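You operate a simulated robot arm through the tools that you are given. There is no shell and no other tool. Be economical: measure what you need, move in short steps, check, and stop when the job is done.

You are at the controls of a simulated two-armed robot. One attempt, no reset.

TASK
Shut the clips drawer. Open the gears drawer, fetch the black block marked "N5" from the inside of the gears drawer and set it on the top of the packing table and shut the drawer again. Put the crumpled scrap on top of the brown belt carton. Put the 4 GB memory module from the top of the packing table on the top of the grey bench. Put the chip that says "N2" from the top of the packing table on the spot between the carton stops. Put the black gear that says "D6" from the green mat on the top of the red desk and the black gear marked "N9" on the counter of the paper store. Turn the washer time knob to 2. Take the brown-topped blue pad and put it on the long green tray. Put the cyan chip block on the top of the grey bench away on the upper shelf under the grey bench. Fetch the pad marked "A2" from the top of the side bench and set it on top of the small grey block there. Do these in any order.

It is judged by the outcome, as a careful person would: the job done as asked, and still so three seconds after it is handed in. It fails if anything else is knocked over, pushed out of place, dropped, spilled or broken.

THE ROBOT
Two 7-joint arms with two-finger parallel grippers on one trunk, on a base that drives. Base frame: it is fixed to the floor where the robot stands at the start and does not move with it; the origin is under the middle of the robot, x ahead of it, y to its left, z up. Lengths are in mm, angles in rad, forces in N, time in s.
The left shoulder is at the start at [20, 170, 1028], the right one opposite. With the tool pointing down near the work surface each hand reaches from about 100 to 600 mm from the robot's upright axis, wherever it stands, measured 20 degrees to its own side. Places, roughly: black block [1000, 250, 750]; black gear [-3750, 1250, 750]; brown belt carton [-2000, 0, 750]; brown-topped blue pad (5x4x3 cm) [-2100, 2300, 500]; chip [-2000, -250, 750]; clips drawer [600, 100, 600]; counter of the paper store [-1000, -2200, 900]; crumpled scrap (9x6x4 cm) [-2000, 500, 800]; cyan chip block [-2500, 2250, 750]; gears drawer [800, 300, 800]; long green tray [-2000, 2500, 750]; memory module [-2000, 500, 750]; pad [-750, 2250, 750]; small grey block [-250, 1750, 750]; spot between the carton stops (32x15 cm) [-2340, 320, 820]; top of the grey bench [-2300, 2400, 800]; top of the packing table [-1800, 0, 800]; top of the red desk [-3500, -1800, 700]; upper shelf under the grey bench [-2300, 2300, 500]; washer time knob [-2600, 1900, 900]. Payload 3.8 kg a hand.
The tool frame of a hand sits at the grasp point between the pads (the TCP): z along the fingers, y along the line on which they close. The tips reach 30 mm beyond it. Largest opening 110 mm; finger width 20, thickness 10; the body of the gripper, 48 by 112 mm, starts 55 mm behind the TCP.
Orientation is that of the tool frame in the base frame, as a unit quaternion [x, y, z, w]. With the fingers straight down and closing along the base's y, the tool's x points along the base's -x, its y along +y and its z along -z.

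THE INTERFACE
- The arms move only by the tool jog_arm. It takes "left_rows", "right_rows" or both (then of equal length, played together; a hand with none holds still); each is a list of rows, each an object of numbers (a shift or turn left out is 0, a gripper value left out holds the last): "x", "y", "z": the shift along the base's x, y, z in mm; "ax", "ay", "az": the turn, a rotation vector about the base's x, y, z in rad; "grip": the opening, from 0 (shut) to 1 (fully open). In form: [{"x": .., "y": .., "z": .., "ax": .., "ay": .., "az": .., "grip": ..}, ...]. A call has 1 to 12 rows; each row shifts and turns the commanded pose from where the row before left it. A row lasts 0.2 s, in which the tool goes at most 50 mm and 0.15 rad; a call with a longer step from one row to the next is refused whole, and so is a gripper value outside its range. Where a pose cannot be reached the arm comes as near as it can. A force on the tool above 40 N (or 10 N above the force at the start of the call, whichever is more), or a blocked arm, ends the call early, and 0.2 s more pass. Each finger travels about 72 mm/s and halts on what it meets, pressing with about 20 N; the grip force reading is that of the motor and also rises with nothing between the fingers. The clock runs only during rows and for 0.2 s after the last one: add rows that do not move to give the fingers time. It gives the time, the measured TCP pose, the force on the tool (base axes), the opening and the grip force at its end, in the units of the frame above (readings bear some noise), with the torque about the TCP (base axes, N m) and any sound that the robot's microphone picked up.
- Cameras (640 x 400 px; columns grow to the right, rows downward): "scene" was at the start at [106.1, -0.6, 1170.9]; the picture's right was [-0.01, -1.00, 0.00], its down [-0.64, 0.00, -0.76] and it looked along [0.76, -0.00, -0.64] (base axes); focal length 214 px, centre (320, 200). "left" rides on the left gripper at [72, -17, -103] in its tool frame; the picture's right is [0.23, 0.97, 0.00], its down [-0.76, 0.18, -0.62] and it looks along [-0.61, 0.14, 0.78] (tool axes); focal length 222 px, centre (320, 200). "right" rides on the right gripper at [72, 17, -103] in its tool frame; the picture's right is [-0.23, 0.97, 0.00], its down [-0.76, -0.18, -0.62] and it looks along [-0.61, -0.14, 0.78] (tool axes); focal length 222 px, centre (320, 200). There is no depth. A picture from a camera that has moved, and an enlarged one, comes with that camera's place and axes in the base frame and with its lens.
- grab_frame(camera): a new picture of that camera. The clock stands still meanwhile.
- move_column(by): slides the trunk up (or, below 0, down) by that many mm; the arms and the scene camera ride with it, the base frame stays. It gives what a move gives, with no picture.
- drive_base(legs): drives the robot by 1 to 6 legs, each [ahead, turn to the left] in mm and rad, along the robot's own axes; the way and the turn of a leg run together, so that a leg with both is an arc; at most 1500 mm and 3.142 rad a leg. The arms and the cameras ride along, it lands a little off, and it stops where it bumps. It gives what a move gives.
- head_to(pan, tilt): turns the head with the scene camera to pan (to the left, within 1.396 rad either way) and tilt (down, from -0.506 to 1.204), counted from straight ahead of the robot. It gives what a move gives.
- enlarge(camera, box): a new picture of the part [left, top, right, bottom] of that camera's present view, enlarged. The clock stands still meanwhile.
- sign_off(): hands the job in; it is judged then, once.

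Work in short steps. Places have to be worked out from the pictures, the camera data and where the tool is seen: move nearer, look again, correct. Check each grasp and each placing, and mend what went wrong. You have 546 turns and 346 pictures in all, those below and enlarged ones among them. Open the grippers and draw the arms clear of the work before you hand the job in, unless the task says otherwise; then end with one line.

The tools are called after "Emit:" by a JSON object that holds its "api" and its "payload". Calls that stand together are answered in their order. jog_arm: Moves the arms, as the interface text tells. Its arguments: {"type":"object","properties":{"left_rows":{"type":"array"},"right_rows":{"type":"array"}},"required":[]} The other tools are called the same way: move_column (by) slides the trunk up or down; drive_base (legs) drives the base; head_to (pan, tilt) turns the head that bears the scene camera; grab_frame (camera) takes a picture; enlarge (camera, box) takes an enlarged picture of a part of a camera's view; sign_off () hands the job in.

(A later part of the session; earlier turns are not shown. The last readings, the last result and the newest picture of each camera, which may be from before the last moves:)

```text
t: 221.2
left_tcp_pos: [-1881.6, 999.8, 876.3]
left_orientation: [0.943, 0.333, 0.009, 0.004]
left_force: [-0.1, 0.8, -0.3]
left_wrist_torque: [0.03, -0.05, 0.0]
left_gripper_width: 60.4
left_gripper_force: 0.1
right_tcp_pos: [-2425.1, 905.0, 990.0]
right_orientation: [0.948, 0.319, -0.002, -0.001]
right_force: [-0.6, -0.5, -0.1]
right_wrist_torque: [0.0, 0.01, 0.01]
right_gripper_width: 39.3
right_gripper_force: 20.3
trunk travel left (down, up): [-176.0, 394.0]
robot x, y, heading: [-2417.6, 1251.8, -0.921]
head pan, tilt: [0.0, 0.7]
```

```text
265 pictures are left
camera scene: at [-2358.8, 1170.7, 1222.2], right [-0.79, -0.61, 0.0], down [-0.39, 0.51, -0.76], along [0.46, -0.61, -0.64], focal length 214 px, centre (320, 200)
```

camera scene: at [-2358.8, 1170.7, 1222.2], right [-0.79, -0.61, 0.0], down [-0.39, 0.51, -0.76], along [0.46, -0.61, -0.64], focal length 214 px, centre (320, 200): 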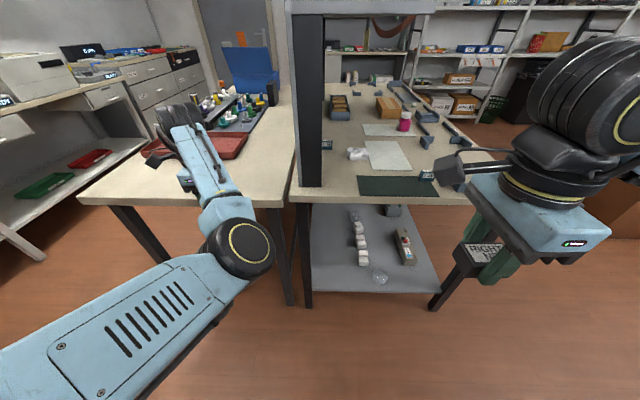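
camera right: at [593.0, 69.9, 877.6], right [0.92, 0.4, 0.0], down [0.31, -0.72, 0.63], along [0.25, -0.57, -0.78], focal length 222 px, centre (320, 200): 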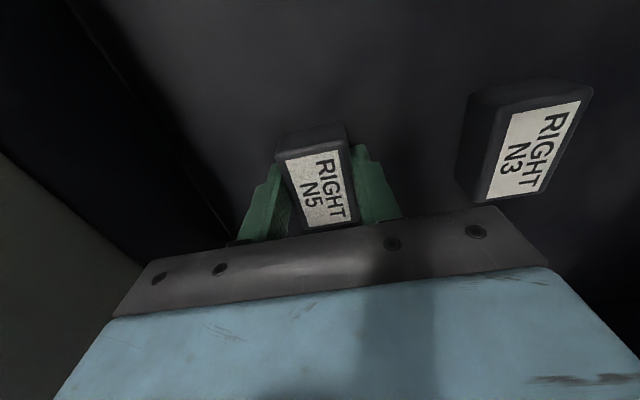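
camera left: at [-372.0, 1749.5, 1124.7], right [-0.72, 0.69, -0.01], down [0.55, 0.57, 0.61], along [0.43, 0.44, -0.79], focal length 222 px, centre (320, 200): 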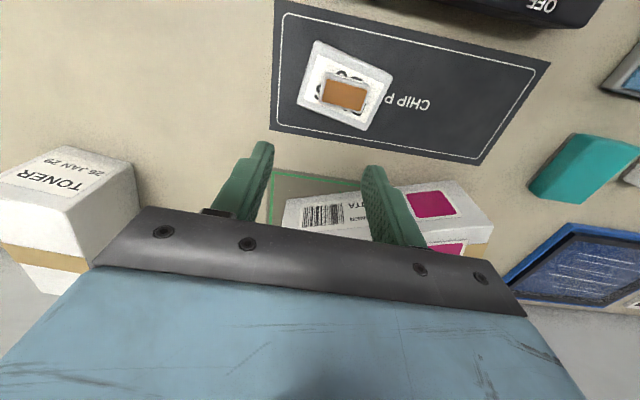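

The wrist spins freely but the elbow stays down. I'll restore the yaw, bring the hand back over open floor, and pitch the tool backward to coax the elbow up and out.

Emit:
{"api": "jog_arm", "payload": {"left_rows": [{"az": 0.15, "x": -15, "y": 20, "z": -10}, {"az": 0.15, "x": -15, "y": 20, "z": -10}, {"az": 0.15, "x": -15, "y": 20, "z": -10}, {"az": 0.15, "x": -15, "y": 20, "z": -10}, {"az": 0.15}, {"az": 0.15}, {"az": 0.15}, {"az": 0.15}, {"az": 0.15}, {"az": 0.15}]}}

Emit:
{"api": "jog_arm", "payload": {"left_rows": [{"ax": 0.119, "ay": 0.091}, {"ax": 0.119, "ay": 0.091}, {"ax": 0.119, "ay": 0.091}, {"ax": 0.119, "ay": 0.091}, {"ax": 0.119, "ay": 0.091}, {"ax": 0.119, "ay": 0.091}, {"ax": 0.119, "ay": 0.091}, {"ax": 0.119, "ay": 0.091}, {}]}}

Emit:
{"api": "grab_frame", "payload": {"camera": "scene"}}

```text
t: 223.4
left_tcp_pos: [-1889.0, 1071.5, 809.2]
left_orientation: [0.458, 0.889, 0.015, -0.001]
left_force: [0.3, -0.2, 0.0]
left_wrist_torque: [-0.05, 0.01, 0.0]
left_gripper_width: 60.7
left_gripper_force: 0.0
left hand out of reach, approached as far as the arm can: row 1, 2, 3, 4
right_tcp_pos: [-2425.6, 904.7, 989.7]
right_orientation: [0.948, 0.32, -0.003, -0.001]
right_force: [-0.4, -0.1, -1.3]
right_wrist_torque: [0.02, 0.0, -0.02]
right_gripper_width: 39.4
right_gripper_force: 19.6
trunk travel left (down, up): [-176.0, 394.0]
robot x, y, heading: [-2422.2, 1258.8, -0.918]
head pan, tilt: [0.0, 0.7]
```

```text
t: 225.4
left_tcp_pos: [-1940.8, 1128.5, 811.1]
left_orientation: [0.384, 0.727, 0.246, -0.513]
left_force: [-0.5, -0.7, -0.2]
left_wrist_torque: [-0.01, 0.0, 0.0]
left_gripper_width: 60.4
left_gripper_force: 0.1
left hand out of reach, approached as far as the arm can: row 1, 6, 7, 8
right_tcp_pos: [-2426.0, 905.2, 990.8]
right_orientation: [0.947, 0.32, -0.002, 0.0]
right_force: [-0.5, 0.6, 0.2]
right_wrist_torque: [0.0, 0.01, 0.0]
right_gripper_width: 39.2
right_gripper_force: 19.8
trunk travel left (down, up): [-176.0, 394.0]
robot x, y, heading: [-2423.2, 1254.6, -0.916]
head pan, tilt: [0.0, 0.7]
```

```text
264 pictures are left
camera scene: at [-2359.0, 1170.5, 1222.2], right [-0.79, -0.61, 0.0], down [-0.39, 0.51, -0.76], along [0.46, -0.61, -0.64], focal length 214 px, centre (320, 200)
```

scene: 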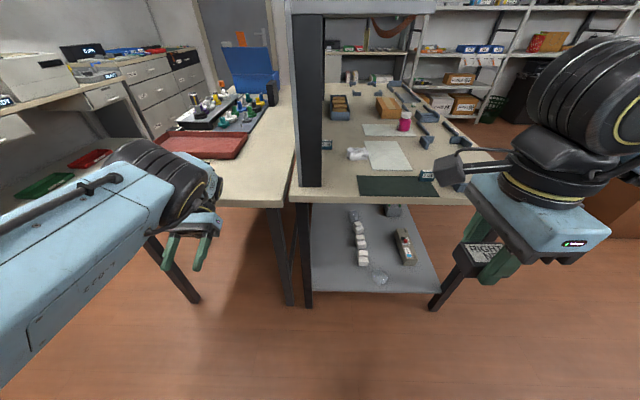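

The elbow flipped up. Now I'll undo the pitch while raising the hand to its home-relative position.

Emit:
{"api": "jog_arm", "payload": {"left_rows": [{"z": 40}, {"z": 40}, {"z": 30}, {"z": 20, "ax": -0.119, "ay": -0.091}, {"z": 20, "ax": -0.119, "ay": -0.091}, {"z": 20, "ax": -0.119, "ay": -0.091}, {"ax": -0.119, "ay": -0.091, "x": 10, "y": -13}, {"ax": -0.119, "ay": -0.091, "x": 10, "y": -13}, {"ax": -0.119, "ay": -0.091}, {"ax": -0.119, "ay": -0.091}, {"ax": -0.119, "ay": -0.091}, {}]}}

Emit:
{"api": "grab_frame", "payload": {"camera": "scene"}}

```text
t: 228.0
left_tcp_pos: [-1928.8, 1118.6, 969.5]
left_orientation: [0.459, 0.889, 0.004, -0.014]
left_force: [-0.2, 0.1, -1.0]
left_wrist_torque: [0.01, 0.01, -0.02]
left_gripper_width: 60.8
left_gripper_force: 0.1
left hand out of reach, approached as far as the arm can: row 2, 3
right_tcp_pos: [-2426.3, 905.8, 989.3]
right_orientation: [0.948, 0.319, -0.002, 0.0]
right_force: [0.2, 0.2, -0.6]
right_wrist_torque: [0.02, -0.02, 0.0]
right_gripper_width: 39.2
right_gripper_force: 19.7
trunk travel left (down, up): [-176.0, 394.0]
robot x, y, heading: [-2424.9, 1254.9, -0.914]
head pan, tilt: [0.0, 0.7]
```

```text
263 pictures are left
camera scene: at [-2354.4, 1169.7, 1230.6], right [-0.77, -0.63, 0.0], down [-0.36, 0.44, -0.82], along [0.52, -0.64, -0.57], focal length 214 px, centre (320, 200)
```

scene: 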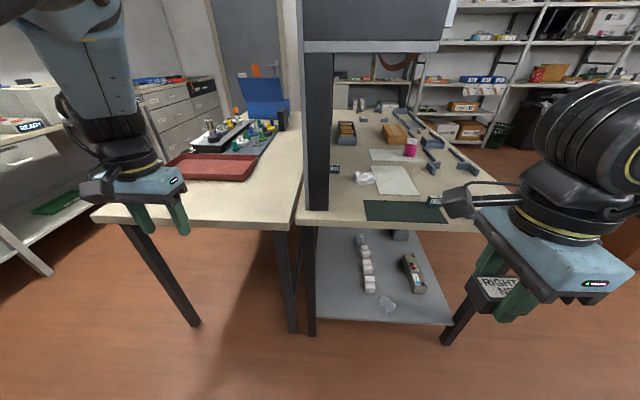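

The left arm is back to a good elbow-up posture. Now I'll drive 305 mm forward to the table end.

Emit:
{"api": "drive_base", "payload": {"legs": [[305, -0.02]]}}

Emit:
{"api": "head_to", "payload": {"pan": -0.1, "tilt": 0.8}}

Emit:
{"api": "grab_frame", "payload": {"camera": "scene"}}

Emit:
{"api": "grab_frame", "payload": {"camera": "right"}}

```text
t: 230.1
left_tcp_pos: [-1748.2, 863.3, 969.8]
left_orientation: [0.467, 0.884, 0.005, -0.012]
left_force: [-0.2, 0.1, -0.3]
left_wrist_torque: [0.02, 0.03, 0.01]
left_gripper_width: 60.4
left_gripper_force: 0.1
right_tcp_pos: [-2248.7, 661.5, 990.6]
right_orientation: [0.95, 0.311, -0.002, 0.001]
right_force: [0.8, 0.6, -0.1]
right_wrist_torque: [-0.01, 0.01, 0.0]
right_gripper_width: 39.4
right_gripper_force: 20.0
trunk travel left (down, up): [-176.0, 394.0]
robot x, y, heading: [-2238.3, 1017.5, -0.937]
head pan, tilt: [0.0, 0.7]
```

```text
t: 230.7
left_tcp_pos: [-1749.2, 864.7, 967.1]
left_orientation: [0.467, 0.884, 0.005, -0.014]
left_force: [0.2, 0.1, -0.9]
left_wrist_torque: [0.02, 0.0, 0.04]
left_gripper_width: 60.6
left_gripper_force: 0.0
right_tcp_pos: [-2248.7, 660.5, 990.1]
right_orientation: [0.95, 0.311, -0.003, -0.001]
right_force: [0.0, -0.3, 0.5]
right_wrist_torque: [0.04, 0.0, -0.01]
right_gripper_width: 39.3
right_gripper_force: 19.7
trunk travel left (down, up): [-176.0, 394.0]
robot x, y, heading: [-2238.3, 1006.5, -0.94]
head pan, tilt: [-0.099, 0.799]
```

```text
262 pictures are left
camera scene: at [-2172.9, 924.3, 1230.2], right [-0.78, -0.62, 0.0], down [-0.35, 0.45, -0.82], along [0.51, -0.64, -0.57], focal length 214 px, centre (320, 200)
```

scene: 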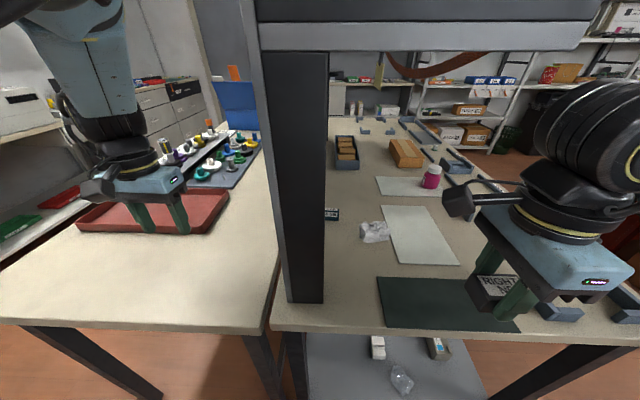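

```text
261 pictures are left
camera right: at [-2180.5, 690.6, 1092.7], right [0.39, -0.92, 0.0], down [-0.72, -0.31, 0.63], along [-0.58, -0.25, -0.78], focal length 222 px, centre (320, 200)
```

right: 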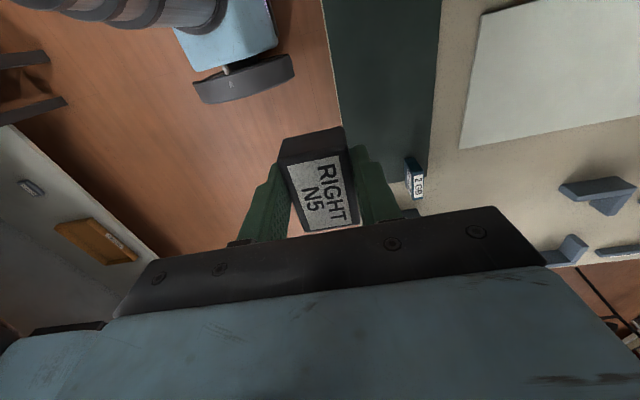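

The right hand with N5 is beside the table. The elbow must stay under the panel (z≈1250), so I'll raise both hands slightly and lower the trunk another 100 mm.

Emit:
{"api": "jog_arm", "payload": {"left_rows": [{"z": 25, "x": 12, "y": 6}, {"z": 25, "x": 12, "y": 6}, {"z": 20, "x": 12, "y": 6}], "right_rows": [{"z": 15}, {"z": 15}, {"z": 10}]}}

Emit:
{"api": "move_column", "payload": {"by": -100}}

Emit:
{"api": "grab_frame", "payload": {"camera": "scene"}}

```text
t: 231.5
left_tcp_pos: [-1710.5, 887.9, 1027.8]
left_orientation: [0.46, 0.888, -0.002, -0.028]
left_force: [-0.5, 0.2, 0.3]
left_wrist_torque: [-0.02, 0.01, -0.03]
left_gripper_width: 60.6
left_gripper_force: 0.1
right_tcp_pos: [-2248.8, 660.9, 1029.6]
right_orientation: [0.95, 0.312, -0.002, 0.0]
right_force: [0.4, 0.2, -0.6]
right_wrist_torque: [0.01, -0.02, 0.0]
right_gripper_width: 39.4
right_gripper_force: 19.8
trunk travel left (down, up): [-176.0, 394.0]
robot x, y, heading: [-2238.3, 1014.2, -0.938]
head pan, tilt: [-0.099, 0.799]
```

```text
t: 232.8
left_tcp_pos: [-1710.1, 887.8, 928.4]
left_orientation: [0.458, 0.888, -0.002, -0.028]
left_force: [-0.5, 0.9, 0.3]
left_wrist_torque: [-0.01, 0.0, 0.01]
left_gripper_width: 60.4
left_gripper_force: 0.1
right_tcp_pos: [-2248.5, 660.3, 930.4]
right_orientation: [0.951, 0.311, -0.002, 0.0]
right_force: [-0.7, -0.6, -0.2]
right_wrist_torque: [0.04, -0.01, 0.0]
right_gripper_width: 39.4
right_gripper_force: 20.4
trunk travel left (down, up): [-76.0, 494.0]
robot x, y, heading: [-2240.7, 1006.3, -0.939]
head pan, tilt: [-0.099, 0.799]
```

```text
260 pictures are left
camera scene: at [-2175.1, 926.0, 1123.7], right [-0.79, -0.61, 0.0], down [-0.39, 0.5, -0.78], along [0.48, -0.61, -0.63], focal length 214 px, centre (320, 200)
```

scene: 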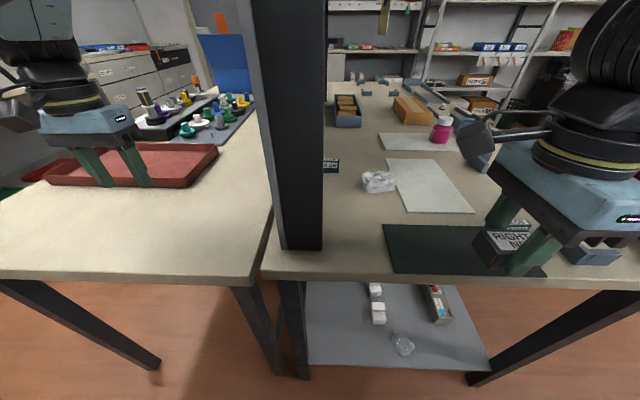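

I'll now move the right hand with N5 over the bare area near [-2015, 619] at this height.

Emit:
{"api": "jog_arm", "payload": {"right_rows": [{"x": 39, "y": -7}, {"x": 39, "y": -7}, {"x": 39, "y": -7}, {"x": 39, "y": -7}, {"x": 39, "y": -7}, {"x": 39, "y": -7}, {}]}}

Emit:
{"api": "grab_frame", "payload": {"camera": "scene"}}

Emit:
{"api": "grab_frame", "payload": {"camera": "right"}}

```text
t: 234.4
left_tcp_pos: [-1710.3, 887.1, 928.9]
left_orientation: [0.46, 0.888, -0.001, -0.027]
left_force: [0.1, -0.2, -0.2]
left_wrist_torque: [0.01, 0.02, 0.03]
left_gripper_width: 60.7
left_gripper_force: 0.1
right_tcp_pos: [-2014.2, 619.7, 929.5]
right_orientation: [0.95, 0.312, -0.001, 0.0]
right_force: [-0.1, 0.2, -0.1]
right_wrist_torque: [-0.01, -0.03, -0.01]
right_gripper_width: 39.1
right_gripper_force: 19.6
trunk travel left (down, up): [-76.0, 494.0]
robot x, y, heading: [-2239.3, 1012.1, -0.941]
head pan, tilt: [-0.099, 0.799]
```

```text
259 pictures are left
camera scene: at [-2175.0, 925.8, 1123.9], right [-0.79, -0.61, 0.0], down [-0.39, 0.5, -0.78], along [0.48, -0.61, -0.63], focal length 214 px, centre (320, 200)
```

scene: 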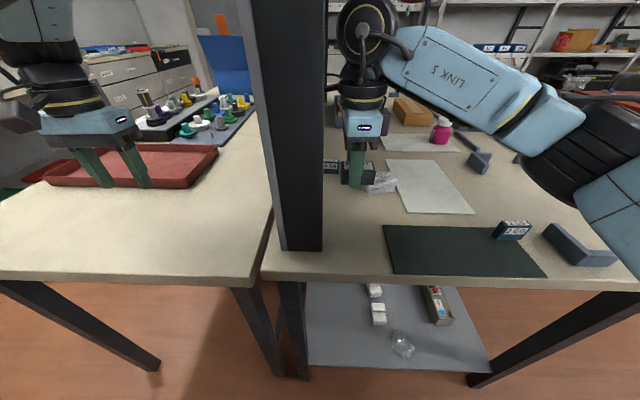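

```text
258 pictures are left
camera right: at [-1946.0, 648.9, 1032.9], right [0.39, -0.92, 0.0], down [-0.72, -0.31, 0.63], along [-0.58, -0.25, -0.78], focal length 222 px, centre (320, 200)
```

right: 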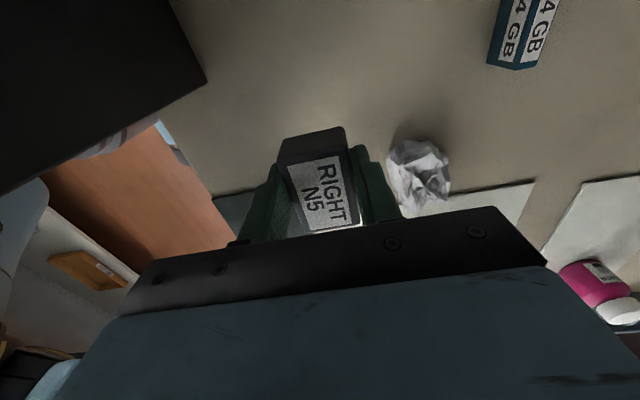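

The block is above bare table between the post and the scrap. I'll descend to near the surface, then in small steps until contact.

Emit:
{"api": "jog_arm", "payload": {"right_rows": [{"z": -25}, {"z": -25}, {"z": -15}, {"z": -5}, {}]}}

Emit:
{"api": "enlarge", "payload": {"camera": "scene", "box": [310, 90, 430, 220]}}

```text
t: 235.7
left_tcp_pos: [-1710.0, 887.3, 928.9]
left_orientation: [0.46, 0.888, -0.001, -0.028]
left_force: [-0.9, 0.3, -0.3]
left_wrist_torque: [-0.04, 0.03, 0.01]
left_gripper_width: 60.6
left_gripper_force: 0.0
right_tcp_pos: [-2015.9, 618.6, 859.7]
right_orientation: [0.95, 0.311, -0.002, 0.0]
right_force: [0.5, -0.5, -1.2]
right_wrist_torque: [-0.01, -0.01, -0.01]
right_gripper_width: 39.5
right_gripper_force: 20.5
trunk travel left (down, up): [-76.0, 494.0]
robot x, y, heading: [-2241.5, 1009.5, -0.94]
head pan, tilt: [-0.099, 0.799]
```

```text
3.08 times, centred on (370, 155) of scene
camera zoom: at [-2174.8, 925.8, 1124.1], right [-0.79, -0.61, 0.0], down [-0.39, 0.5, -0.78], along [0.48, -0.61, -0.63], focal length 660 px, centre (166, 338)
```

zoom: 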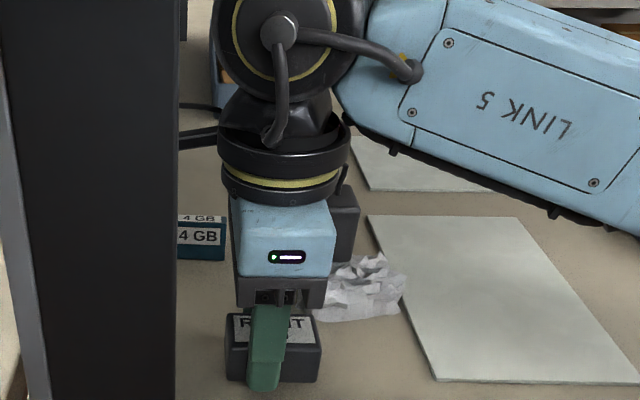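

Close to the surface. Continuing in 3 mm steps.

Emit:
{"api": "jog_arm", "payload": {"right_rows": [{"z": -3}, {"z": -3}, {"z": -2}, {}]}}

Emit:
{"api": "jog_arm", "payload": {"right_rows": [{"z": -3}, {"z": -2}, {}]}}

```text
t: 236.7
left_tcp_pos: [-1709.7, 887.6, 927.9]
left_orientation: [0.46, 0.887, -0.001, -0.027]
left_force: [-0.1, -0.1, 0.1]
left_wrist_torque: [-0.02, 0.0, -0.01]
left_gripper_width: 60.5
left_gripper_force: 0.1
right_tcp_pos: [-2016.0, 618.7, 851.7]
right_orientation: [0.951, 0.31, -0.003, -0.001]
right_force: [0.9, 0.9, -0.5]
right_wrist_torque: [-0.01, -0.02, -0.03]
right_gripper_width: 39.4
right_gripper_force: 19.6
trunk travel left (down, up): [-76.0, 494.0]
robot x, y, heading: [-2238.9, 1007.5, -0.934]
head pan, tilt: [-0.099, 0.799]
```

```text
t: 237.4
left_tcp_pos: [-1711.8, 888.8, 930.2]
left_orientation: [0.46, 0.888, -0.002, -0.026]
left_force: [1.2, 0.0, 0.8]
left_wrist_torque: [-0.02, -0.01, -0.04]
left_gripper_width: 60.5
left_gripper_force: 0.2
right_tcp_pos: [-2015.5, 619.9, 849.8]
right_orientation: [0.951, 0.311, 0.001, 0.002]
right_force: [0.7, -4.7, 33.2]
right_wrist_torque: [0.59, 0.39, 0.14]
right_gripper_width: 39.5
right_gripper_force: 20.3
trunk travel left (down, up): [-76.0, 494.0]
robot x, y, heading: [-2241.0, 1013.2, -0.933]
head pan, tilt: [-0.099, 0.799]
```

Contact at TCP z ≈ 850 (table ≈ 820). I'll ease up 2 mm, open slowly, and lift off.

Emit:
{"api": "jog_arm", "payload": {"right_rows": [{"z": 2}, {"grip": 0.5}, {}, {"grip": 0.6}, {"z": 20}, {"z": 35}, {"z": 30}, {}]}}

Emit:
{"api": "grab_frame", "payload": {"camera": "right"}}

```text
t: 239.2
left_tcp_pos: [-1710.3, 887.4, 927.7]
left_orientation: [0.459, 0.888, -0.002, -0.028]
left_force: [0.6, 0.0, -0.3]
left_wrist_torque: [0.04, -0.01, -0.01]
left_gripper_width: 60.5
left_gripper_force: 0.0
right_tcp_pos: [-2014.8, 618.6, 935.0]
right_orientation: [0.95, 0.312, -0.003, 0.0]
right_force: [-0.3, -0.6, 0.8]
right_wrist_torque: [-0.01, 0.03, 0.01]
right_gripper_width: 66.0
right_gripper_force: 0.1
trunk travel left (down, up): [-76.0, 494.0]
robot x, y, heading: [-2242.6, 1010.5, -0.935]
head pan, tilt: [-0.099, 0.799]
```

```text
256 pictures are left
camera right: at [-1946.7, 648.6, 1037.1], right [0.39, -0.92, 0.0], down [-0.72, -0.31, 0.63], along [-0.58, -0.25, -0.78], focal length 222 px, centre (320, 200)
```

right: 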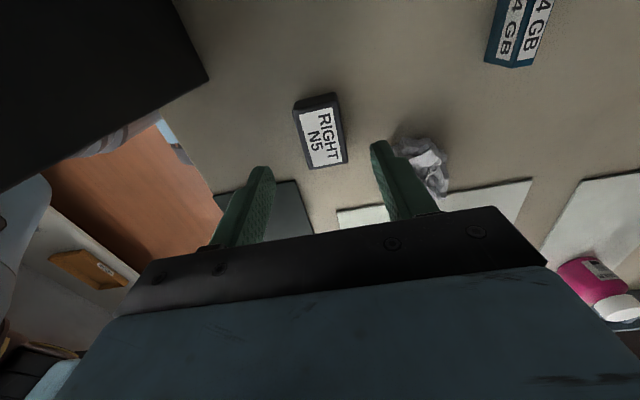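

N5 is placed. The scrap is at about [-2016, 509]. I'll open wide and move above it to check alignment.

Emit:
{"api": "jog_arm", "payload": {"right_rows": [{"y": -37, "grip": 1.0}, {"y": -37}, {"x": -2, "y": -36}, {"z": -15}, {}]}}

Emit:
{"api": "grab_frame", "payload": {"camera": "right"}}

Emit:
{"api": "grab_frame", "payload": {"camera": "scene"}}

```text
t: 240.4
left_tcp_pos: [-1713.9, 883.0, 937.4]
left_orientation: [0.467, 0.884, 0.006, -0.014]
left_force: [-0.8, -0.8, 0.8]
left_wrist_torque: [0.01, 0.03, -0.06]
left_gripper_width: 60.5
left_gripper_force: 0.0
right_tcp_pos: [-2017.5, 507.8, 919.1]
right_orientation: [0.951, 0.31, -0.002, -0.001]
right_force: [-0.2, 0.1, 0.4]
right_wrist_torque: [0.0, 0.02, -0.01]
right_gripper_width: 109.9
right_gripper_force: 0.0
trunk travel left (down, up): [-76.0, 494.0]
robot x, y, heading: [-2241.1, 1010.3, -0.936]
head pan, tilt: [-0.099, 0.799]
```

```text
255 pictures are left
camera right: at [-1948.7, 538.4, 1021.6], right [0.39, -0.92, 0.0], down [-0.72, -0.31, 0.63], along [-0.58, -0.25, -0.78], focal length 222 px, centre (320, 200)
```

right: 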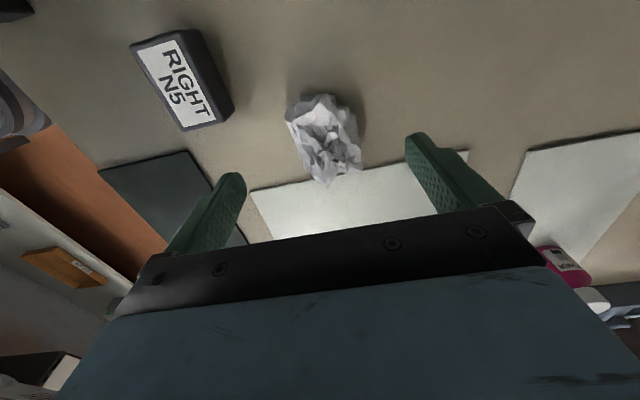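

```text
254 pictures are left
camera scene: at [-2174.2, 923.9, 1129.0], right [-0.79, -0.61, 0.0], down [-0.35, 0.46, -0.81], along [0.49, -0.65, -0.58], focal length 214 px, centre (320, 200)
```

scene: 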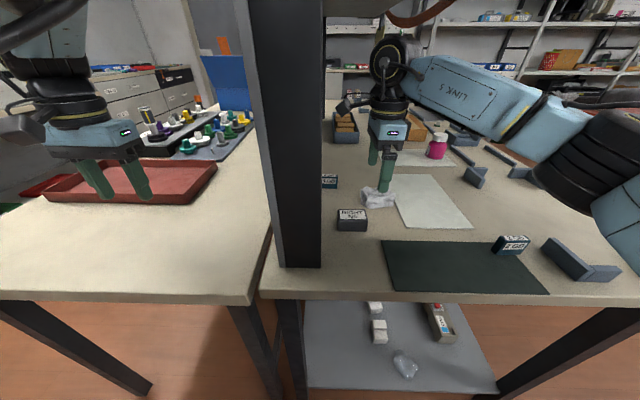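

The scrap is centred under the open fingers. I'll descend to TCP z 854 and close.

Emit:
{"api": "jog_arm", "payload": {"right_rows": [{"z": -20}, {"z": -20}, {"z": -15}, {"z": -10}, {}, {"grip": 0.2}, {}, {}, {}, {}]}}

Emit:
{"api": "grab_frame", "payload": {"camera": "right"}}

```text
t: 242.7
left_tcp_pos: [-1712.6, 882.3, 938.5]
left_orientation: [0.468, 0.884, 0.006, -0.013]
left_force: [0.3, -0.1, 1.3]
left_wrist_torque: [0.02, 0.02, -0.03]
left_gripper_width: 60.7
left_gripper_force: 0.0
right_tcp_pos: [-2016.6, 508.4, 854.8]
right_orientation: [0.95, 0.311, -0.002, -0.001]
right_force: [-0.6, 0.0, 0.2]
right_wrist_torque: [0.0, -0.01, 0.0]
right_gripper_width: 56.2
right_gripper_force: 19.8
trunk travel left (down, up): [-76.0, 494.0]
robot x, y, heading: [-2235.6, 1009.6, -0.936]
head pan, tilt: [-0.099, 0.799]
```

```text
253 pictures are left
camera right: at [-1948.8, 538.4, 957.6], right [0.39, -0.92, 0.0], down [-0.72, -0.31, 0.63], along [-0.58, -0.25, -0.78], focal length 222 px, centre (320, 200)
```

right: 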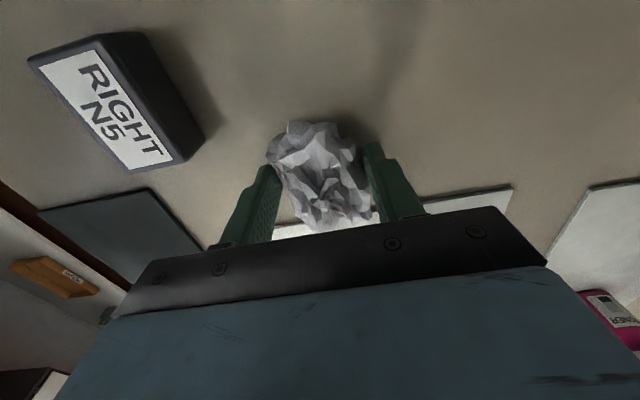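

The scrap is held (56 mm). I'll lift it and retract the right hand back and to the right.

Emit:
{"api": "jog_arm", "payload": {"right_rows": [{"z": 35}, {"z": 35}, {"z": 35}, {"x": -41, "y": 19}, {"x": -41, "y": 19}, {"x": -41, "y": 19}, {"x": -41, "y": 19}, {"x": -41, "y": 19}, {"x": -41, "y": 19}, {}]}}

Emit:
{"api": "grab_frame", "payload": {"camera": "right"}}

Emit:
{"api": "grab_frame", "payload": {"camera": "scene"}}

```text
t: 244.8
left_tcp_pos: [-1712.6, 882.1, 940.5]
left_orientation: [0.468, 0.884, 0.006, -0.013]
left_force: [0.5, 0.3, 0.2]
left_wrist_torque: [-0.04, 0.01, -0.03]
left_gripper_width: 60.8
left_gripper_force: 0.2
right_tcp_pos: [-2262.3, 623.1, 960.6]
right_orientation: [0.95, 0.311, -0.002, 0.0]
right_force: [0.0, 0.3, 0.5]
right_wrist_torque: [0.0, 0.03, 0.0]
right_gripper_width: 55.8
right_gripper_force: 19.8
trunk travel left (down, up): [-76.0, 494.0]
robot x, y, heading: [-2238.1, 1011.4, -0.939]
head pan, tilt: [-0.099, 0.799]
```

```text
252 pictures are left
camera right: at [-2193.9, 652.6, 1062.1], right [0.39, -0.92, 0.0], down [-0.72, -0.31, 0.63], along [-0.58, -0.25, -0.78], focal length 222 px, centre (320, 200)
```

right: 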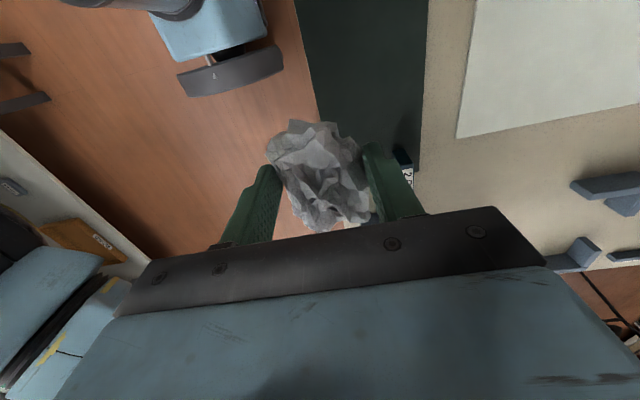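

```text
251 pictures are left
camera scene: at [-2174.0, 923.6, 1129.8], right [-0.79, -0.61, 0.0], down [-0.35, 0.46, -0.82], along [0.5, -0.65, -0.58], focal length 214 px, centre (320, 200)
```

scene: 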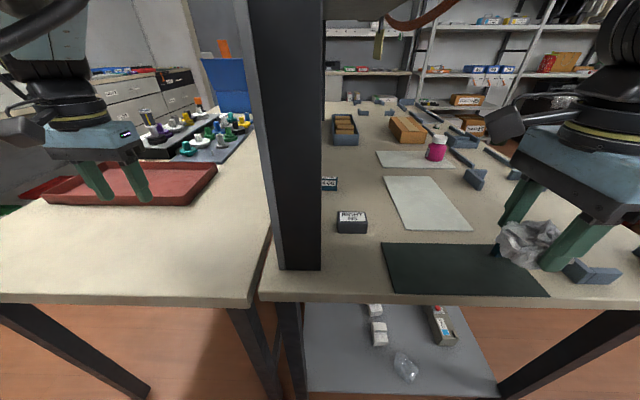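

Scrap in the right hand. I'll back off and shift the base 240 mm to the right (−s), so the left arm can reach the 4 GB module beside the divider.

Emit:
{"api": "drive_base", "payload": {"legs": [[-260, 0], [0, -1.571], [240, 0], [0, 1.571]]}}

Emit:
{"api": "jog_arm", "payload": {"left_rows": [{"x": -35, "y": -25}, {"x": -35, "y": -25}, {"x": -35, "y": -25}, {"x": -35, "y": -25}, {"x": -30, "y": -20}, {}]}}

Emit:
{"api": "grab_frame", "payload": {"camera": "scene"}}

```text
t: 255.7
left_tcp_pos: [-2057.7, 950.5, 939.5]
left_orientation: [0.463, 0.886, 0.006, -0.013]
left_force: [0.0, 0.8, -0.1]
left_wrist_torque: [-0.02, 0.0, -0.01]
left_gripper_width: 60.5
left_gripper_force: 0.1
right_tcp_pos: [-2604.5, 686.1, 959.5]
right_orientation: [0.949, 0.316, -0.002, -0.001]
right_force: [-0.4, -1.0, -0.3]
right_wrist_torque: [0.01, -0.02, -0.01]
right_gripper_width: 54.4
right_gripper_force: 20.4
trunk travel left (down, up): [-76.0, 494.0]
robot x, y, heading: [-2585.2, 1075.4, -0.93]
head pan, tilt: [-0.099, 0.799]
```

```text
t: 257.1
left_tcp_pos: [-2099.6, 863.6, 956.9]
left_orientation: [0.464, 0.885, 0.007, -0.013]
left_force: [1.2, 0.3, -0.3]
left_wrist_torque: [0.01, 0.0, 0.02]
left_gripper_width: 60.5
left_gripper_force: 0.0
left hand out of reach, approached as far as the arm can: row 2, 3, 4, 5
right_tcp_pos: [-2604.3, 685.4, 959.9]
right_orientation: [0.949, 0.315, -0.002, -0.001]
right_force: [-0.4, 0.2, 0.4]
right_wrist_torque: [0.0, 0.01, 0.02]
right_gripper_width: 54.1
right_gripper_force: 20.2
trunk travel left (down, up): [-76.0, 494.0]
robot x, y, heading: [-2585.7, 1072.6, -0.93]
head pan, tilt: [-0.099, 0.799]
```

```text
250 pictures are left
camera scene: at [-2513.3, 988.6, 1138.6], right [-0.75, -0.66, 0.0], down [-0.32, 0.37, -0.87], along [0.57, -0.66, -0.49], focal length 214 px, centre (320, 200)
```

scene: 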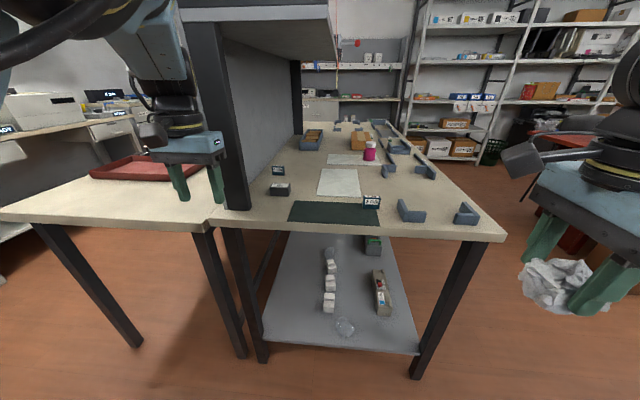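

The left upper arm is touching the head. I'll extend the left hand forward and inward to pull the elbow away from it.

Emit:
{"api": "jog_arm", "payload": {"left_rows": [{"x": -14, "y": -30, "z": -8}, {"x": -14, "y": -30, "z": -8}, {"x": -14, "y": -30, "z": -8}, {"x": -14, "y": -30, "z": -8}, {"x": -14, "y": -20}, {}]}}

Emit:
{"api": "grab_frame", "payload": {"camera": "scene"}}

```text
t: 258.5
left_tcp_pos: [-2116.5, 714.3, 938.7]
left_orientation: [0.463, 0.886, 0.006, -0.014]
left_force: [-0.1, 0.8, -0.2]
left_wrist_torque: [0.0, -0.01, 0.02]
left_gripper_width: 60.6
left_gripper_force: 0.1
left hand out of reach, approached as far as the arm can: row 1, 2, 3, 4, 5
right_tcp_pos: [-2603.8, 686.1, 959.6]
right_orientation: [0.949, 0.315, -0.002, 0.0]
right_force: [0.2, -0.4, 0.1]
right_wrist_torque: [0.01, -0.01, 0.0]
right_gripper_width: 54.3
right_gripper_force: 20.1
trunk travel left (down, up): [-76.0, 494.0]
robot x, y, heading: [-2583.4, 1074.7, -0.927]
head pan, tilt: [-0.099, 0.799]
```

```text
249 pictures are left
camera scene: at [-2531.3, 987.8, 1114.0], right [-0.86, -0.52, 0.0], down [-0.37, 0.61, -0.7], along [0.36, -0.6, -0.72], focal length 214 px, centre (320, 200)
```

scene: 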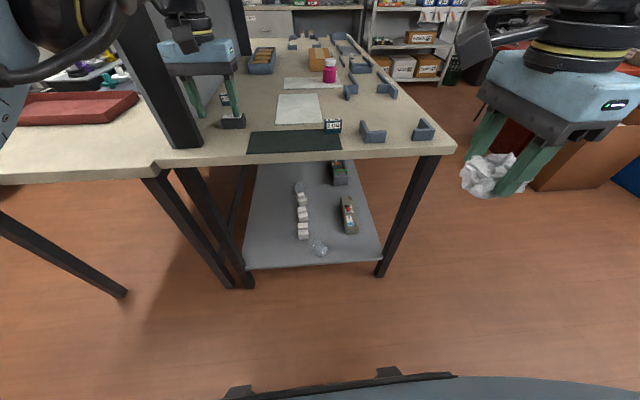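

The head is free again. The left hand is over the table end at z 938. I'll drive forward 235 mm and look.

Emit:
{"api": "drive_base", "payload": {"legs": [[235, -0.01]]}}

Emit:
{"api": "grab_frame", "payload": {"camera": "scene"}}

Emit:
{"api": "grab_frame", "payload": {"camera": "left"}}

```text
t: 260.3
left_tcp_pos: [-1981.4, 521.7, 937.1]
left_orientation: [0.468, 0.884, 0.006, -0.013]
left_force: [-0.5, 0.5, -1.0]
left_wrist_torque: [-0.01, 0.03, 0.03]
left_gripper_width: 60.5
left_gripper_force: 0.1
right_tcp_pos: [-2469.4, 497.5, 959.9]
right_orientation: [0.951, 0.31, -0.002, 0.0]
right_force: [-0.4, -0.6, -0.4]
right_wrist_torque: [0.06, 0.0, 0.01]
right_gripper_width: 54.2
right_gripper_force: 19.8
trunk travel left (down, up): [-76.0, 494.0]
robot x, y, heading: [-2444.0, 884.6, -0.936]
head pan, tilt: [-0.099, 0.799]
```

```text
248 pictures are left
camera scene: at [-2392.7, 798.8, 1113.9], right [-0.86, -0.51, 0.0], down [-0.36, 0.62, -0.7], along [0.35, -0.6, -0.72], focal length 214 px, centre (320, 200)
```

scene: 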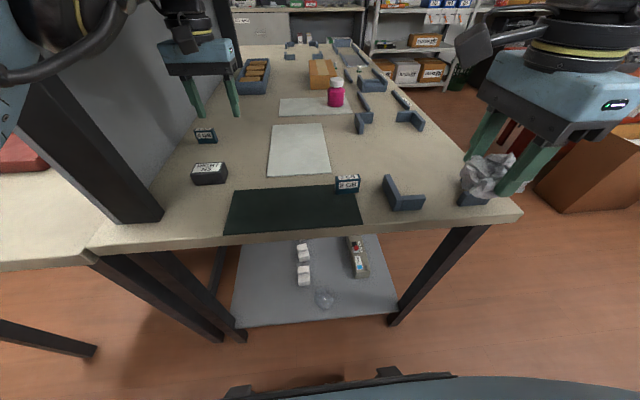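

```text
247 pictures are left
camera left: at [-2035.9, 569.1, 1043.7], right [0.68, 0.73, 0.0], down [0.59, -0.54, 0.6], along [0.44, -0.4, -0.8], focal length 222 px, centre (320, 200)
```

left: 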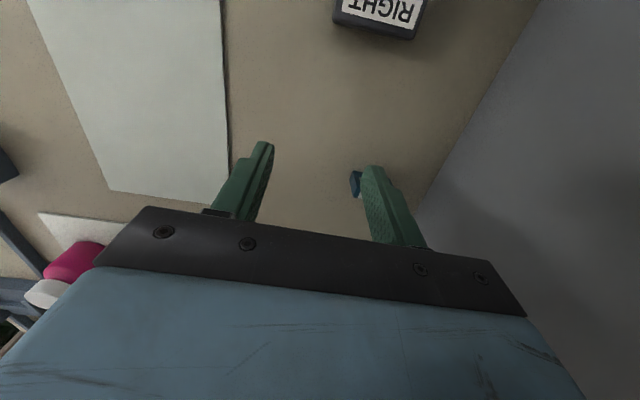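

The module is at about [-1895, 519]. I'll rotate the left tool +90° (camera away from the divider) with fingers closing across the module's thin side, and move above it.

Emit:
{"api": "jog_arm", "payload": {"left_rows": [{"az": 0.1428}, {"az": 0.1428}, {"az": 0.1428}, {"az": 0.1428}, {"az": 0.1428}, {"az": 0.1428}, {"az": 0.1428}, {"az": 0.1428}, {"az": 0.1428}, {"az": 0.1428}, {"az": 0.1428}, {}]}}

Emit:
{"api": "grab_frame", "payload": {"camera": "left"}}

Emit:
{"api": "grab_frame", "payload": {"camera": "scene"}}

```text
t: 262.9
left_tcp_pos: [-1980.8, 520.2, 939.1]
left_orientation: [-0.295, 0.955, -0.006, -0.014]
left_force: [0.7, 0.0, -0.9]
left_wrist_torque: [0.0, 0.06, 0.0]
left_gripper_width: 60.7
left_gripper_force: 0.0
right_tcp_pos: [-2469.6, 498.4, 959.1]
right_orientation: [0.951, 0.309, -0.002, 0.0]
right_force: [0.5, -0.2, -0.3]
right_wrist_torque: [0.02, -0.01, -0.02]
right_gripper_width: 53.6
right_gripper_force: 19.3
trunk travel left (down, up): [-76.0, 494.0]
robot x, y, heading: [-2444.6, 887.8, -0.937]
head pan, tilt: [-0.099, 0.799]
```

```text
246 pictures are left
camera left: at [-2029.0, 467.4, 1044.5], right [-0.74, 0.68, 0.01], down [0.54, 0.59, 0.6], along [0.4, 0.44, -0.8], focal length 222 px, centre (320, 200)
```

left: 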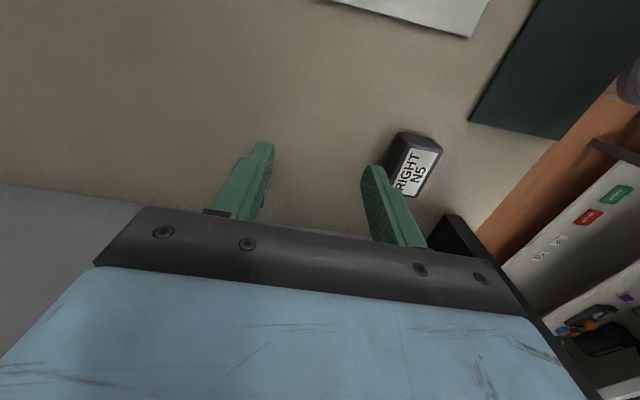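

```text
245 pictures are left
camera scene: at [-2393.0, 799.1, 1114.0], right [-0.86, -0.51, 0.0], down [-0.36, 0.62, -0.7], along [0.35, -0.6, -0.72], focal length 214 px, centre (320, 200)
```

scene: 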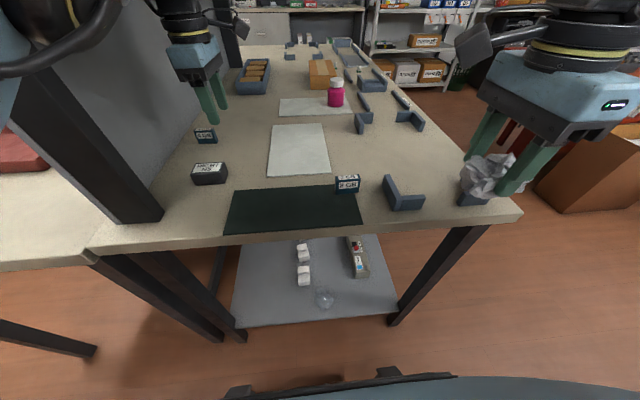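

Moving over the module now at this height.

Emit:
{"api": "jog_arm", "payload": {"left_rows": [{"x": 29, "y": -1}, {"x": 29, "y": -1}, {"x": 28, "y": 0}, {}]}}

Emit:
{"api": "grab_frame", "payload": {"camera": "left"}}

Emit:
{"api": "enlarge", "payload": {"camera": "scene", "box": [150, 60, 270, 190]}}

```text
t: 263.9
left_tcp_pos: [-1896.8, 520.2, 937.0]
left_orientation: [-0.294, 0.956, -0.004, -0.014]
left_force: [0.4, 0.1, -1.0]
left_wrist_torque: [-0.02, 0.02, -0.01]
left_gripper_width: 60.4
left_gripper_force: 0.1
right_tcp_pos: [-2470.2, 497.9, 959.5]
right_orientation: [0.951, 0.31, -0.002, -0.001]
right_force: [-0.1, -0.1, -0.3]
right_wrist_torque: [0.0, -0.01, -0.03]
right_gripper_width: 54.1
right_gripper_force: 20.0
trunk travel left (down, up): [-76.0, 494.0]
robot x, y, heading: [-2444.3, 884.1, -0.941]
head pan, tilt: [-0.099, 0.799]
```

```text
244 pictures are left
camera left: at [-1945.8, 466.8, 1043.5], right [-0.73, 0.68, 0.01], down [0.55, 0.58, 0.6], along [0.4, 0.44, -0.8], focal length 222 px, centre (320, 200)
```

left: 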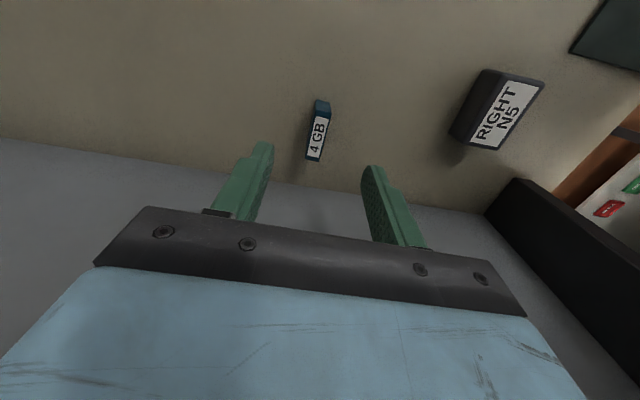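

```text
3.08 times, centred on (210, 125) of scene
camera zoom: at [-2393.2, 799.1, 1114.0], right [-0.86, -0.51, 0.0], down [-0.36, 0.62, -0.7], along [0.35, -0.6, -0.72], focal length 660 px, centre (658, 431)
```

zoom: 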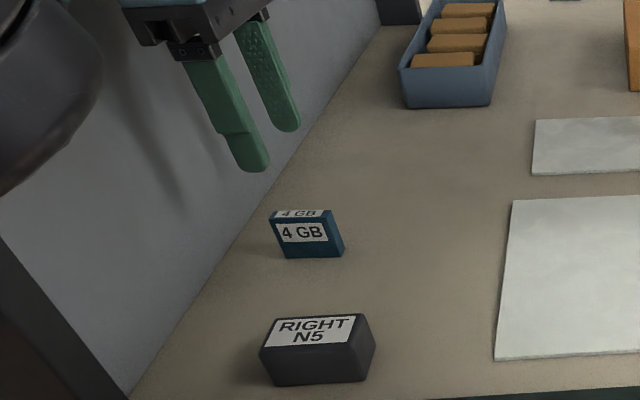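

The module top is centred at [-1899, 518], right under the TCP. I'll level and trim the yaw, descend to TCP z 857, and close.

Emit:
{"api": "jog_arm", "payload": {"left_rows": [{"ax": 0.016, "ay": -0.024, "az": 0.05, "x": -2, "y": -2}, {"z": -25}, {"z": -25}, {"z": -20}, {"z": -10}, {}]}}

Emit:
{"api": "grab_frame", "payload": {"camera": "left"}}

```text
t: 265.3
left_tcp_pos: [-1898.5, 518.1, 858.6]
left_orientation: [-0.317, 0.948, -0.002, 0.001]
left_force: [0.3, 0.0, -0.7]
left_wrist_torque: [-0.01, 0.03, -0.01]
left_gripper_width: 60.7
left_gripper_force: 0.1
right_tcp_pos: [-2468.8, 498.7, 959.8]
right_orientation: [0.951, 0.31, -0.002, 0.0]
right_force: [0.2, 0.6, 0.2]
right_wrist_torque: [0.0, 0.0, 0.01]
right_gripper_width: 53.9
right_gripper_force: 19.9
trunk travel left (down, up): [-76.0, 494.0]
robot x, y, heading: [-2445.8, 885.0, -0.941]
head pan, tilt: [-0.099, 0.799]
```

```text
242 pictures are left
camera left: at [-1946.9, 460.6, 961.8], right [-0.77, 0.64, 0.0], down [0.5, 0.6, 0.62], along [0.4, 0.48, -0.78], focal length 222 px, centre (320, 200)
```

left: 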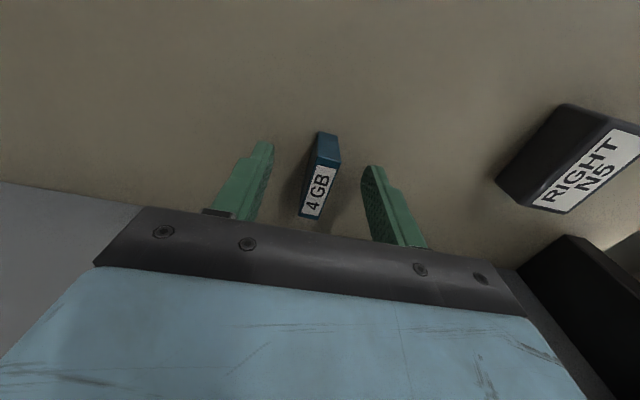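

The module is between the fingers. Closing and lifting.

Emit:
{"api": "jog_arm", "payload": {"left_rows": [{"grip": 0.05}, {}, {}, {}]}}

Emit:
{"api": "grab_frame", "payload": {"camera": "left"}}

```text
t: 266.3
left_tcp_pos: [-1898.0, 515.9, 857.9]
left_orientation: [-0.318, 0.948, -0.001, 0.001]
left_force: [0.5, 0.0, -0.2]
left_wrist_torque: [-0.03, 0.01, 0.06]
left_gripper_width: 13.2
left_gripper_force: 19.5
right_tcp_pos: [-2469.6, 497.7, 960.6]
right_orientation: [0.951, 0.309, -0.002, -0.001]
right_force: [-0.6, 0.4, -0.5]
right_wrist_torque: [0.02, 0.03, 0.04]
right_gripper_width: 53.7
right_gripper_force: 19.8
trunk travel left (down, up): [-76.0, 494.0]
robot x, y, heading: [-2448.3, 883.1, -0.938]
head pan, tilt: [-0.099, 0.799]
```

```text
241 pictures are left
camera left: at [-1947.0, 460.5, 961.9], right [-0.77, 0.64, 0.0], down [0.5, 0.6, 0.62], along [0.4, 0.48, -0.78], focal length 222 px, centre (320, 200)
```

left: 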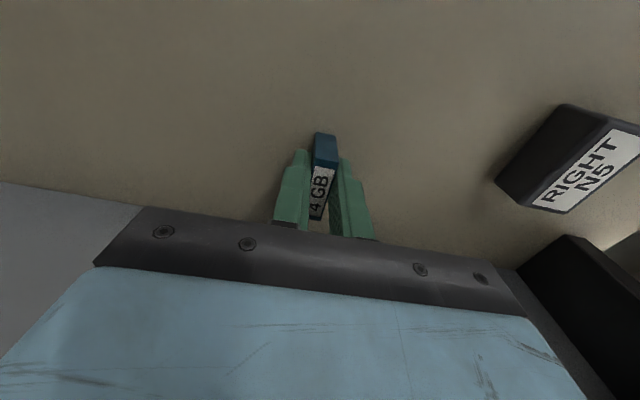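

Gripped (13 mm). I'll lift, shift away from the divider, and back out.

Emit:
{"api": "jog_arm", "payload": {"left_rows": [{"z": 30}, {"z": 30}, {"z": 30}, {"x": -27, "y": -20}, {"x": -27, "y": -20}, {"x": -27, "y": -19}, {}]}}

Emit:
{"api": "grab_frame", "payload": {"camera": "scene"}}

```text
t: 267.9
left_tcp_pos: [-1987.5, 463.5, 948.0]
left_orientation: [-0.318, 0.948, -0.001, 0.0]
left_force: [0.1, 0.0, -1.0]
left_wrist_torque: [0.05, -0.01, 0.0]
left_gripper_width: 13.0
left_gripper_force: 20.3
left hand out of reach, approached as far as the arm can: row 5, 6
right_tcp_pos: [-2468.4, 498.2, 959.7]
right_orientation: [0.951, 0.31, -0.002, 0.001]
right_force: [-0.5, -0.6, 0.3]
right_wrist_torque: [-0.01, 0.01, 0.0]
right_gripper_width: 53.9
right_gripper_force: 20.1
trunk travel left (down, up): [-76.0, 494.0]
robot x, y, heading: [-2442.9, 887.1, -0.941]
head pan, tilt: [-0.099, 0.799]
```

```text
240 pictures are left
camera scene: at [-2392.2, 799.0, 1114.1], right [-0.86, -0.51, 0.0], down [-0.36, 0.62, -0.7], along [0.35, -0.6, -0.72], focal length 214 px, centre (320, 200)
```

scene: 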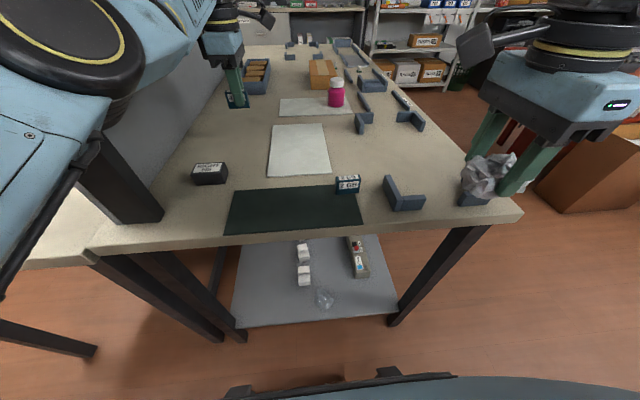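

Module in hand. Backing straight out, then I'll set the left hand at its home-relative pose.

Emit:
{"api": "drive_base", "payload": {"legs": [[-330, 0]]}}

Emit:
{"api": "move_column", "payload": {"by": 80}}

Emit:
{"api": "jog_arm", "payload": {"left_rows": [{"x": 10, "y": 35, "z": -10}, {"x": 10, "y": 35, "z": -20}, {"x": 10, "y": 25, "z": -20}, {"x": 15, "y": 10, "z": -20}, {}]}}

Emit:
{"api": "grab_frame", "payload": {"camera": "scene"}}

```text
t: 270.0
left_tcp_pos: [-2182.9, 729.5, 947.7]
left_orientation: [-0.317, 0.948, -0.002, 0.001]
left_force: [0.4, 0.6, 0.4]
left_wrist_torque: [-0.02, 0.02, 0.0]
left_gripper_width: 13.3
left_gripper_force: 20.2
right_tcp_pos: [-2665.1, 763.9, 959.7]
right_orientation: [0.951, 0.31, -0.002, 0.0]
right_force: [0.6, 0.6, -0.4]
right_wrist_torque: [0.03, -0.02, 0.01]
right_gripper_width: 53.9
right_gripper_force: 20.2
trunk travel left (down, up): [-76.0, 494.0]
robot x, y, heading: [-2641.5, 1152.6, -0.938]
head pan, tilt: [-0.099, 0.799]
```

```text
t: 271.2
left_tcp_pos: [-2183.1, 728.3, 1028.4]
left_orientation: [-0.317, 0.948, -0.002, 0.001]
left_force: [-0.9, 0.0, -0.2]
left_wrist_torque: [-0.02, -0.01, 0.05]
left_gripper_width: 13.4
left_gripper_force: 19.5
right_tcp_pos: [-2664.0, 763.7, 1039.3]
right_orientation: [0.951, 0.31, -0.002, 0.0]
right_force: [0.1, -0.2, 0.4]
right_wrist_torque: [0.02, 0.02, -0.03]
right_gripper_width: 53.8
right_gripper_force: 20.2
trunk travel left (down, up): [-156.0, 414.0]
robot x, y, heading: [-2639.2, 1151.8, -0.936]
head pan, tilt: [-0.099, 0.799]
```

```text
t: 272.4
left_tcp_pos: [-2097.9, 766.0, 976.8]
left_orientation: [-0.318, 0.948, 0.0, 0.0]
left_force: [-0.2, -0.6, -0.1]
left_wrist_torque: [-0.01, 0.0, 0.02]
left_gripper_width: 13.2
left_gripper_force: 20.6
left hand out of reach, approached as far as the arm can: row 1, 2, 3, 4
right_tcp_pos: [-2663.4, 763.3, 1040.1]
right_orientation: [0.951, 0.31, -0.002, -0.001]
right_force: [0.4, -0.5, -0.6]
right_wrist_torque: [-0.02, 0.02, -0.01]
right_gripper_width: 53.8
right_gripper_force: 20.0
trunk travel left (down, up): [-156.0, 414.0]
robot x, y, heading: [-2642.9, 1151.5, -0.939]
head pan, tilt: [-0.099, 0.799]
```

```text
239 pictures are left
camera scene: at [-2587.6, 1064.8, 1194.0], right [-0.86, -0.51, 0.0], down [-0.36, 0.62, -0.7], along [0.35, -0.6, -0.72], focal length 214 px, centre (320, 200)
```

scene: 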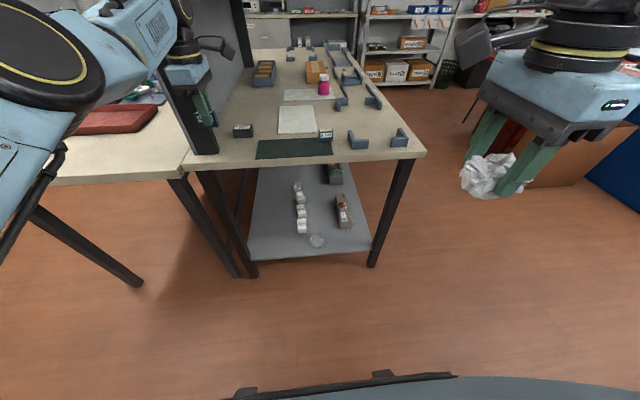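

The left hand is close to the post, so I'll back off another 150 mm, then drive around to the west side of the packing table.

Emit:
{"api": "drive_base", "payload": {"legs": [[-120, 0], [0, -1.571], [700, 0], [0, 1.571]]}}

Emit:
{"api": "head_to", "payload": {"pan": 0.0, "tilt": 0.5}}

Emit:
{"api": "grab_frame", "payload": {"camera": "scene"}}

```text
t: 284.7
left_tcp_pos: [-2737.3, 449.9, 977.8]
left_orientation: [-0.314, 0.949, -0.001, 0.0]
left_force: [-0.2, -0.1, -0.6]
left_wrist_torque: [0.01, -0.03, -0.02]
left_gripper_width: 13.3
left_gripper_force: 20.1
right_tcp_pos: [-3302.3, 449.3, 1038.7]
right_orientation: [0.952, 0.307, -0.003, -0.001]
right_force: [0.3, 0.1, 0.3]
right_wrist_torque: [0.01, 0.04, -0.03]
right_gripper_width: 54.0
right_gripper_force: 20.4
trunk travel left (down, up): [-156.0, 414.0]
robot x, y, heading: [-3275.0, 837.7, -0.949]
head pan, tilt: [-0.099, 0.799]
```

```text
t: 285.5
left_tcp_pos: [-2736.5, 449.0, 975.6]
left_orientation: [-0.314, 0.949, -0.001, 0.0]
left_force: [0.3, 0.1, -0.4]
left_wrist_torque: [0.01, -0.02, 0.02]
left_gripper_width: 13.3
left_gripper_force: 19.8
right_tcp_pos: [-3302.2, 449.3, 1039.6]
right_orientation: [0.952, 0.306, -0.002, 0.0]
right_force: [-0.2, 0.6, -0.9]
right_wrist_torque: [0.02, 0.01, -0.01]
right_gripper_width: 54.0
right_gripper_force: 20.0
trunk travel left (down, up): [-156.0, 414.0]
robot x, y, heading: [-3277.3, 836.2, -0.942]
head pan, tilt: [0.0, 0.499]
```

```text
238 pictures are left
camera scene: at [-3211.6, 746.9, 1219.9], right [-0.81, -0.58, 0.0], down [-0.28, 0.39, -0.88], along [0.51, -0.71, -0.48], focal length 214 px, centre (320, 200)
```

scene: 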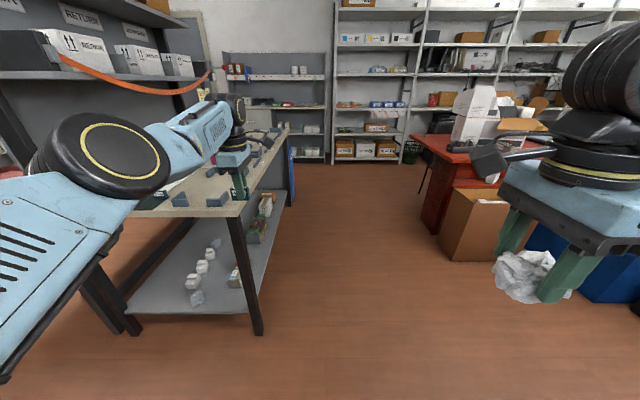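

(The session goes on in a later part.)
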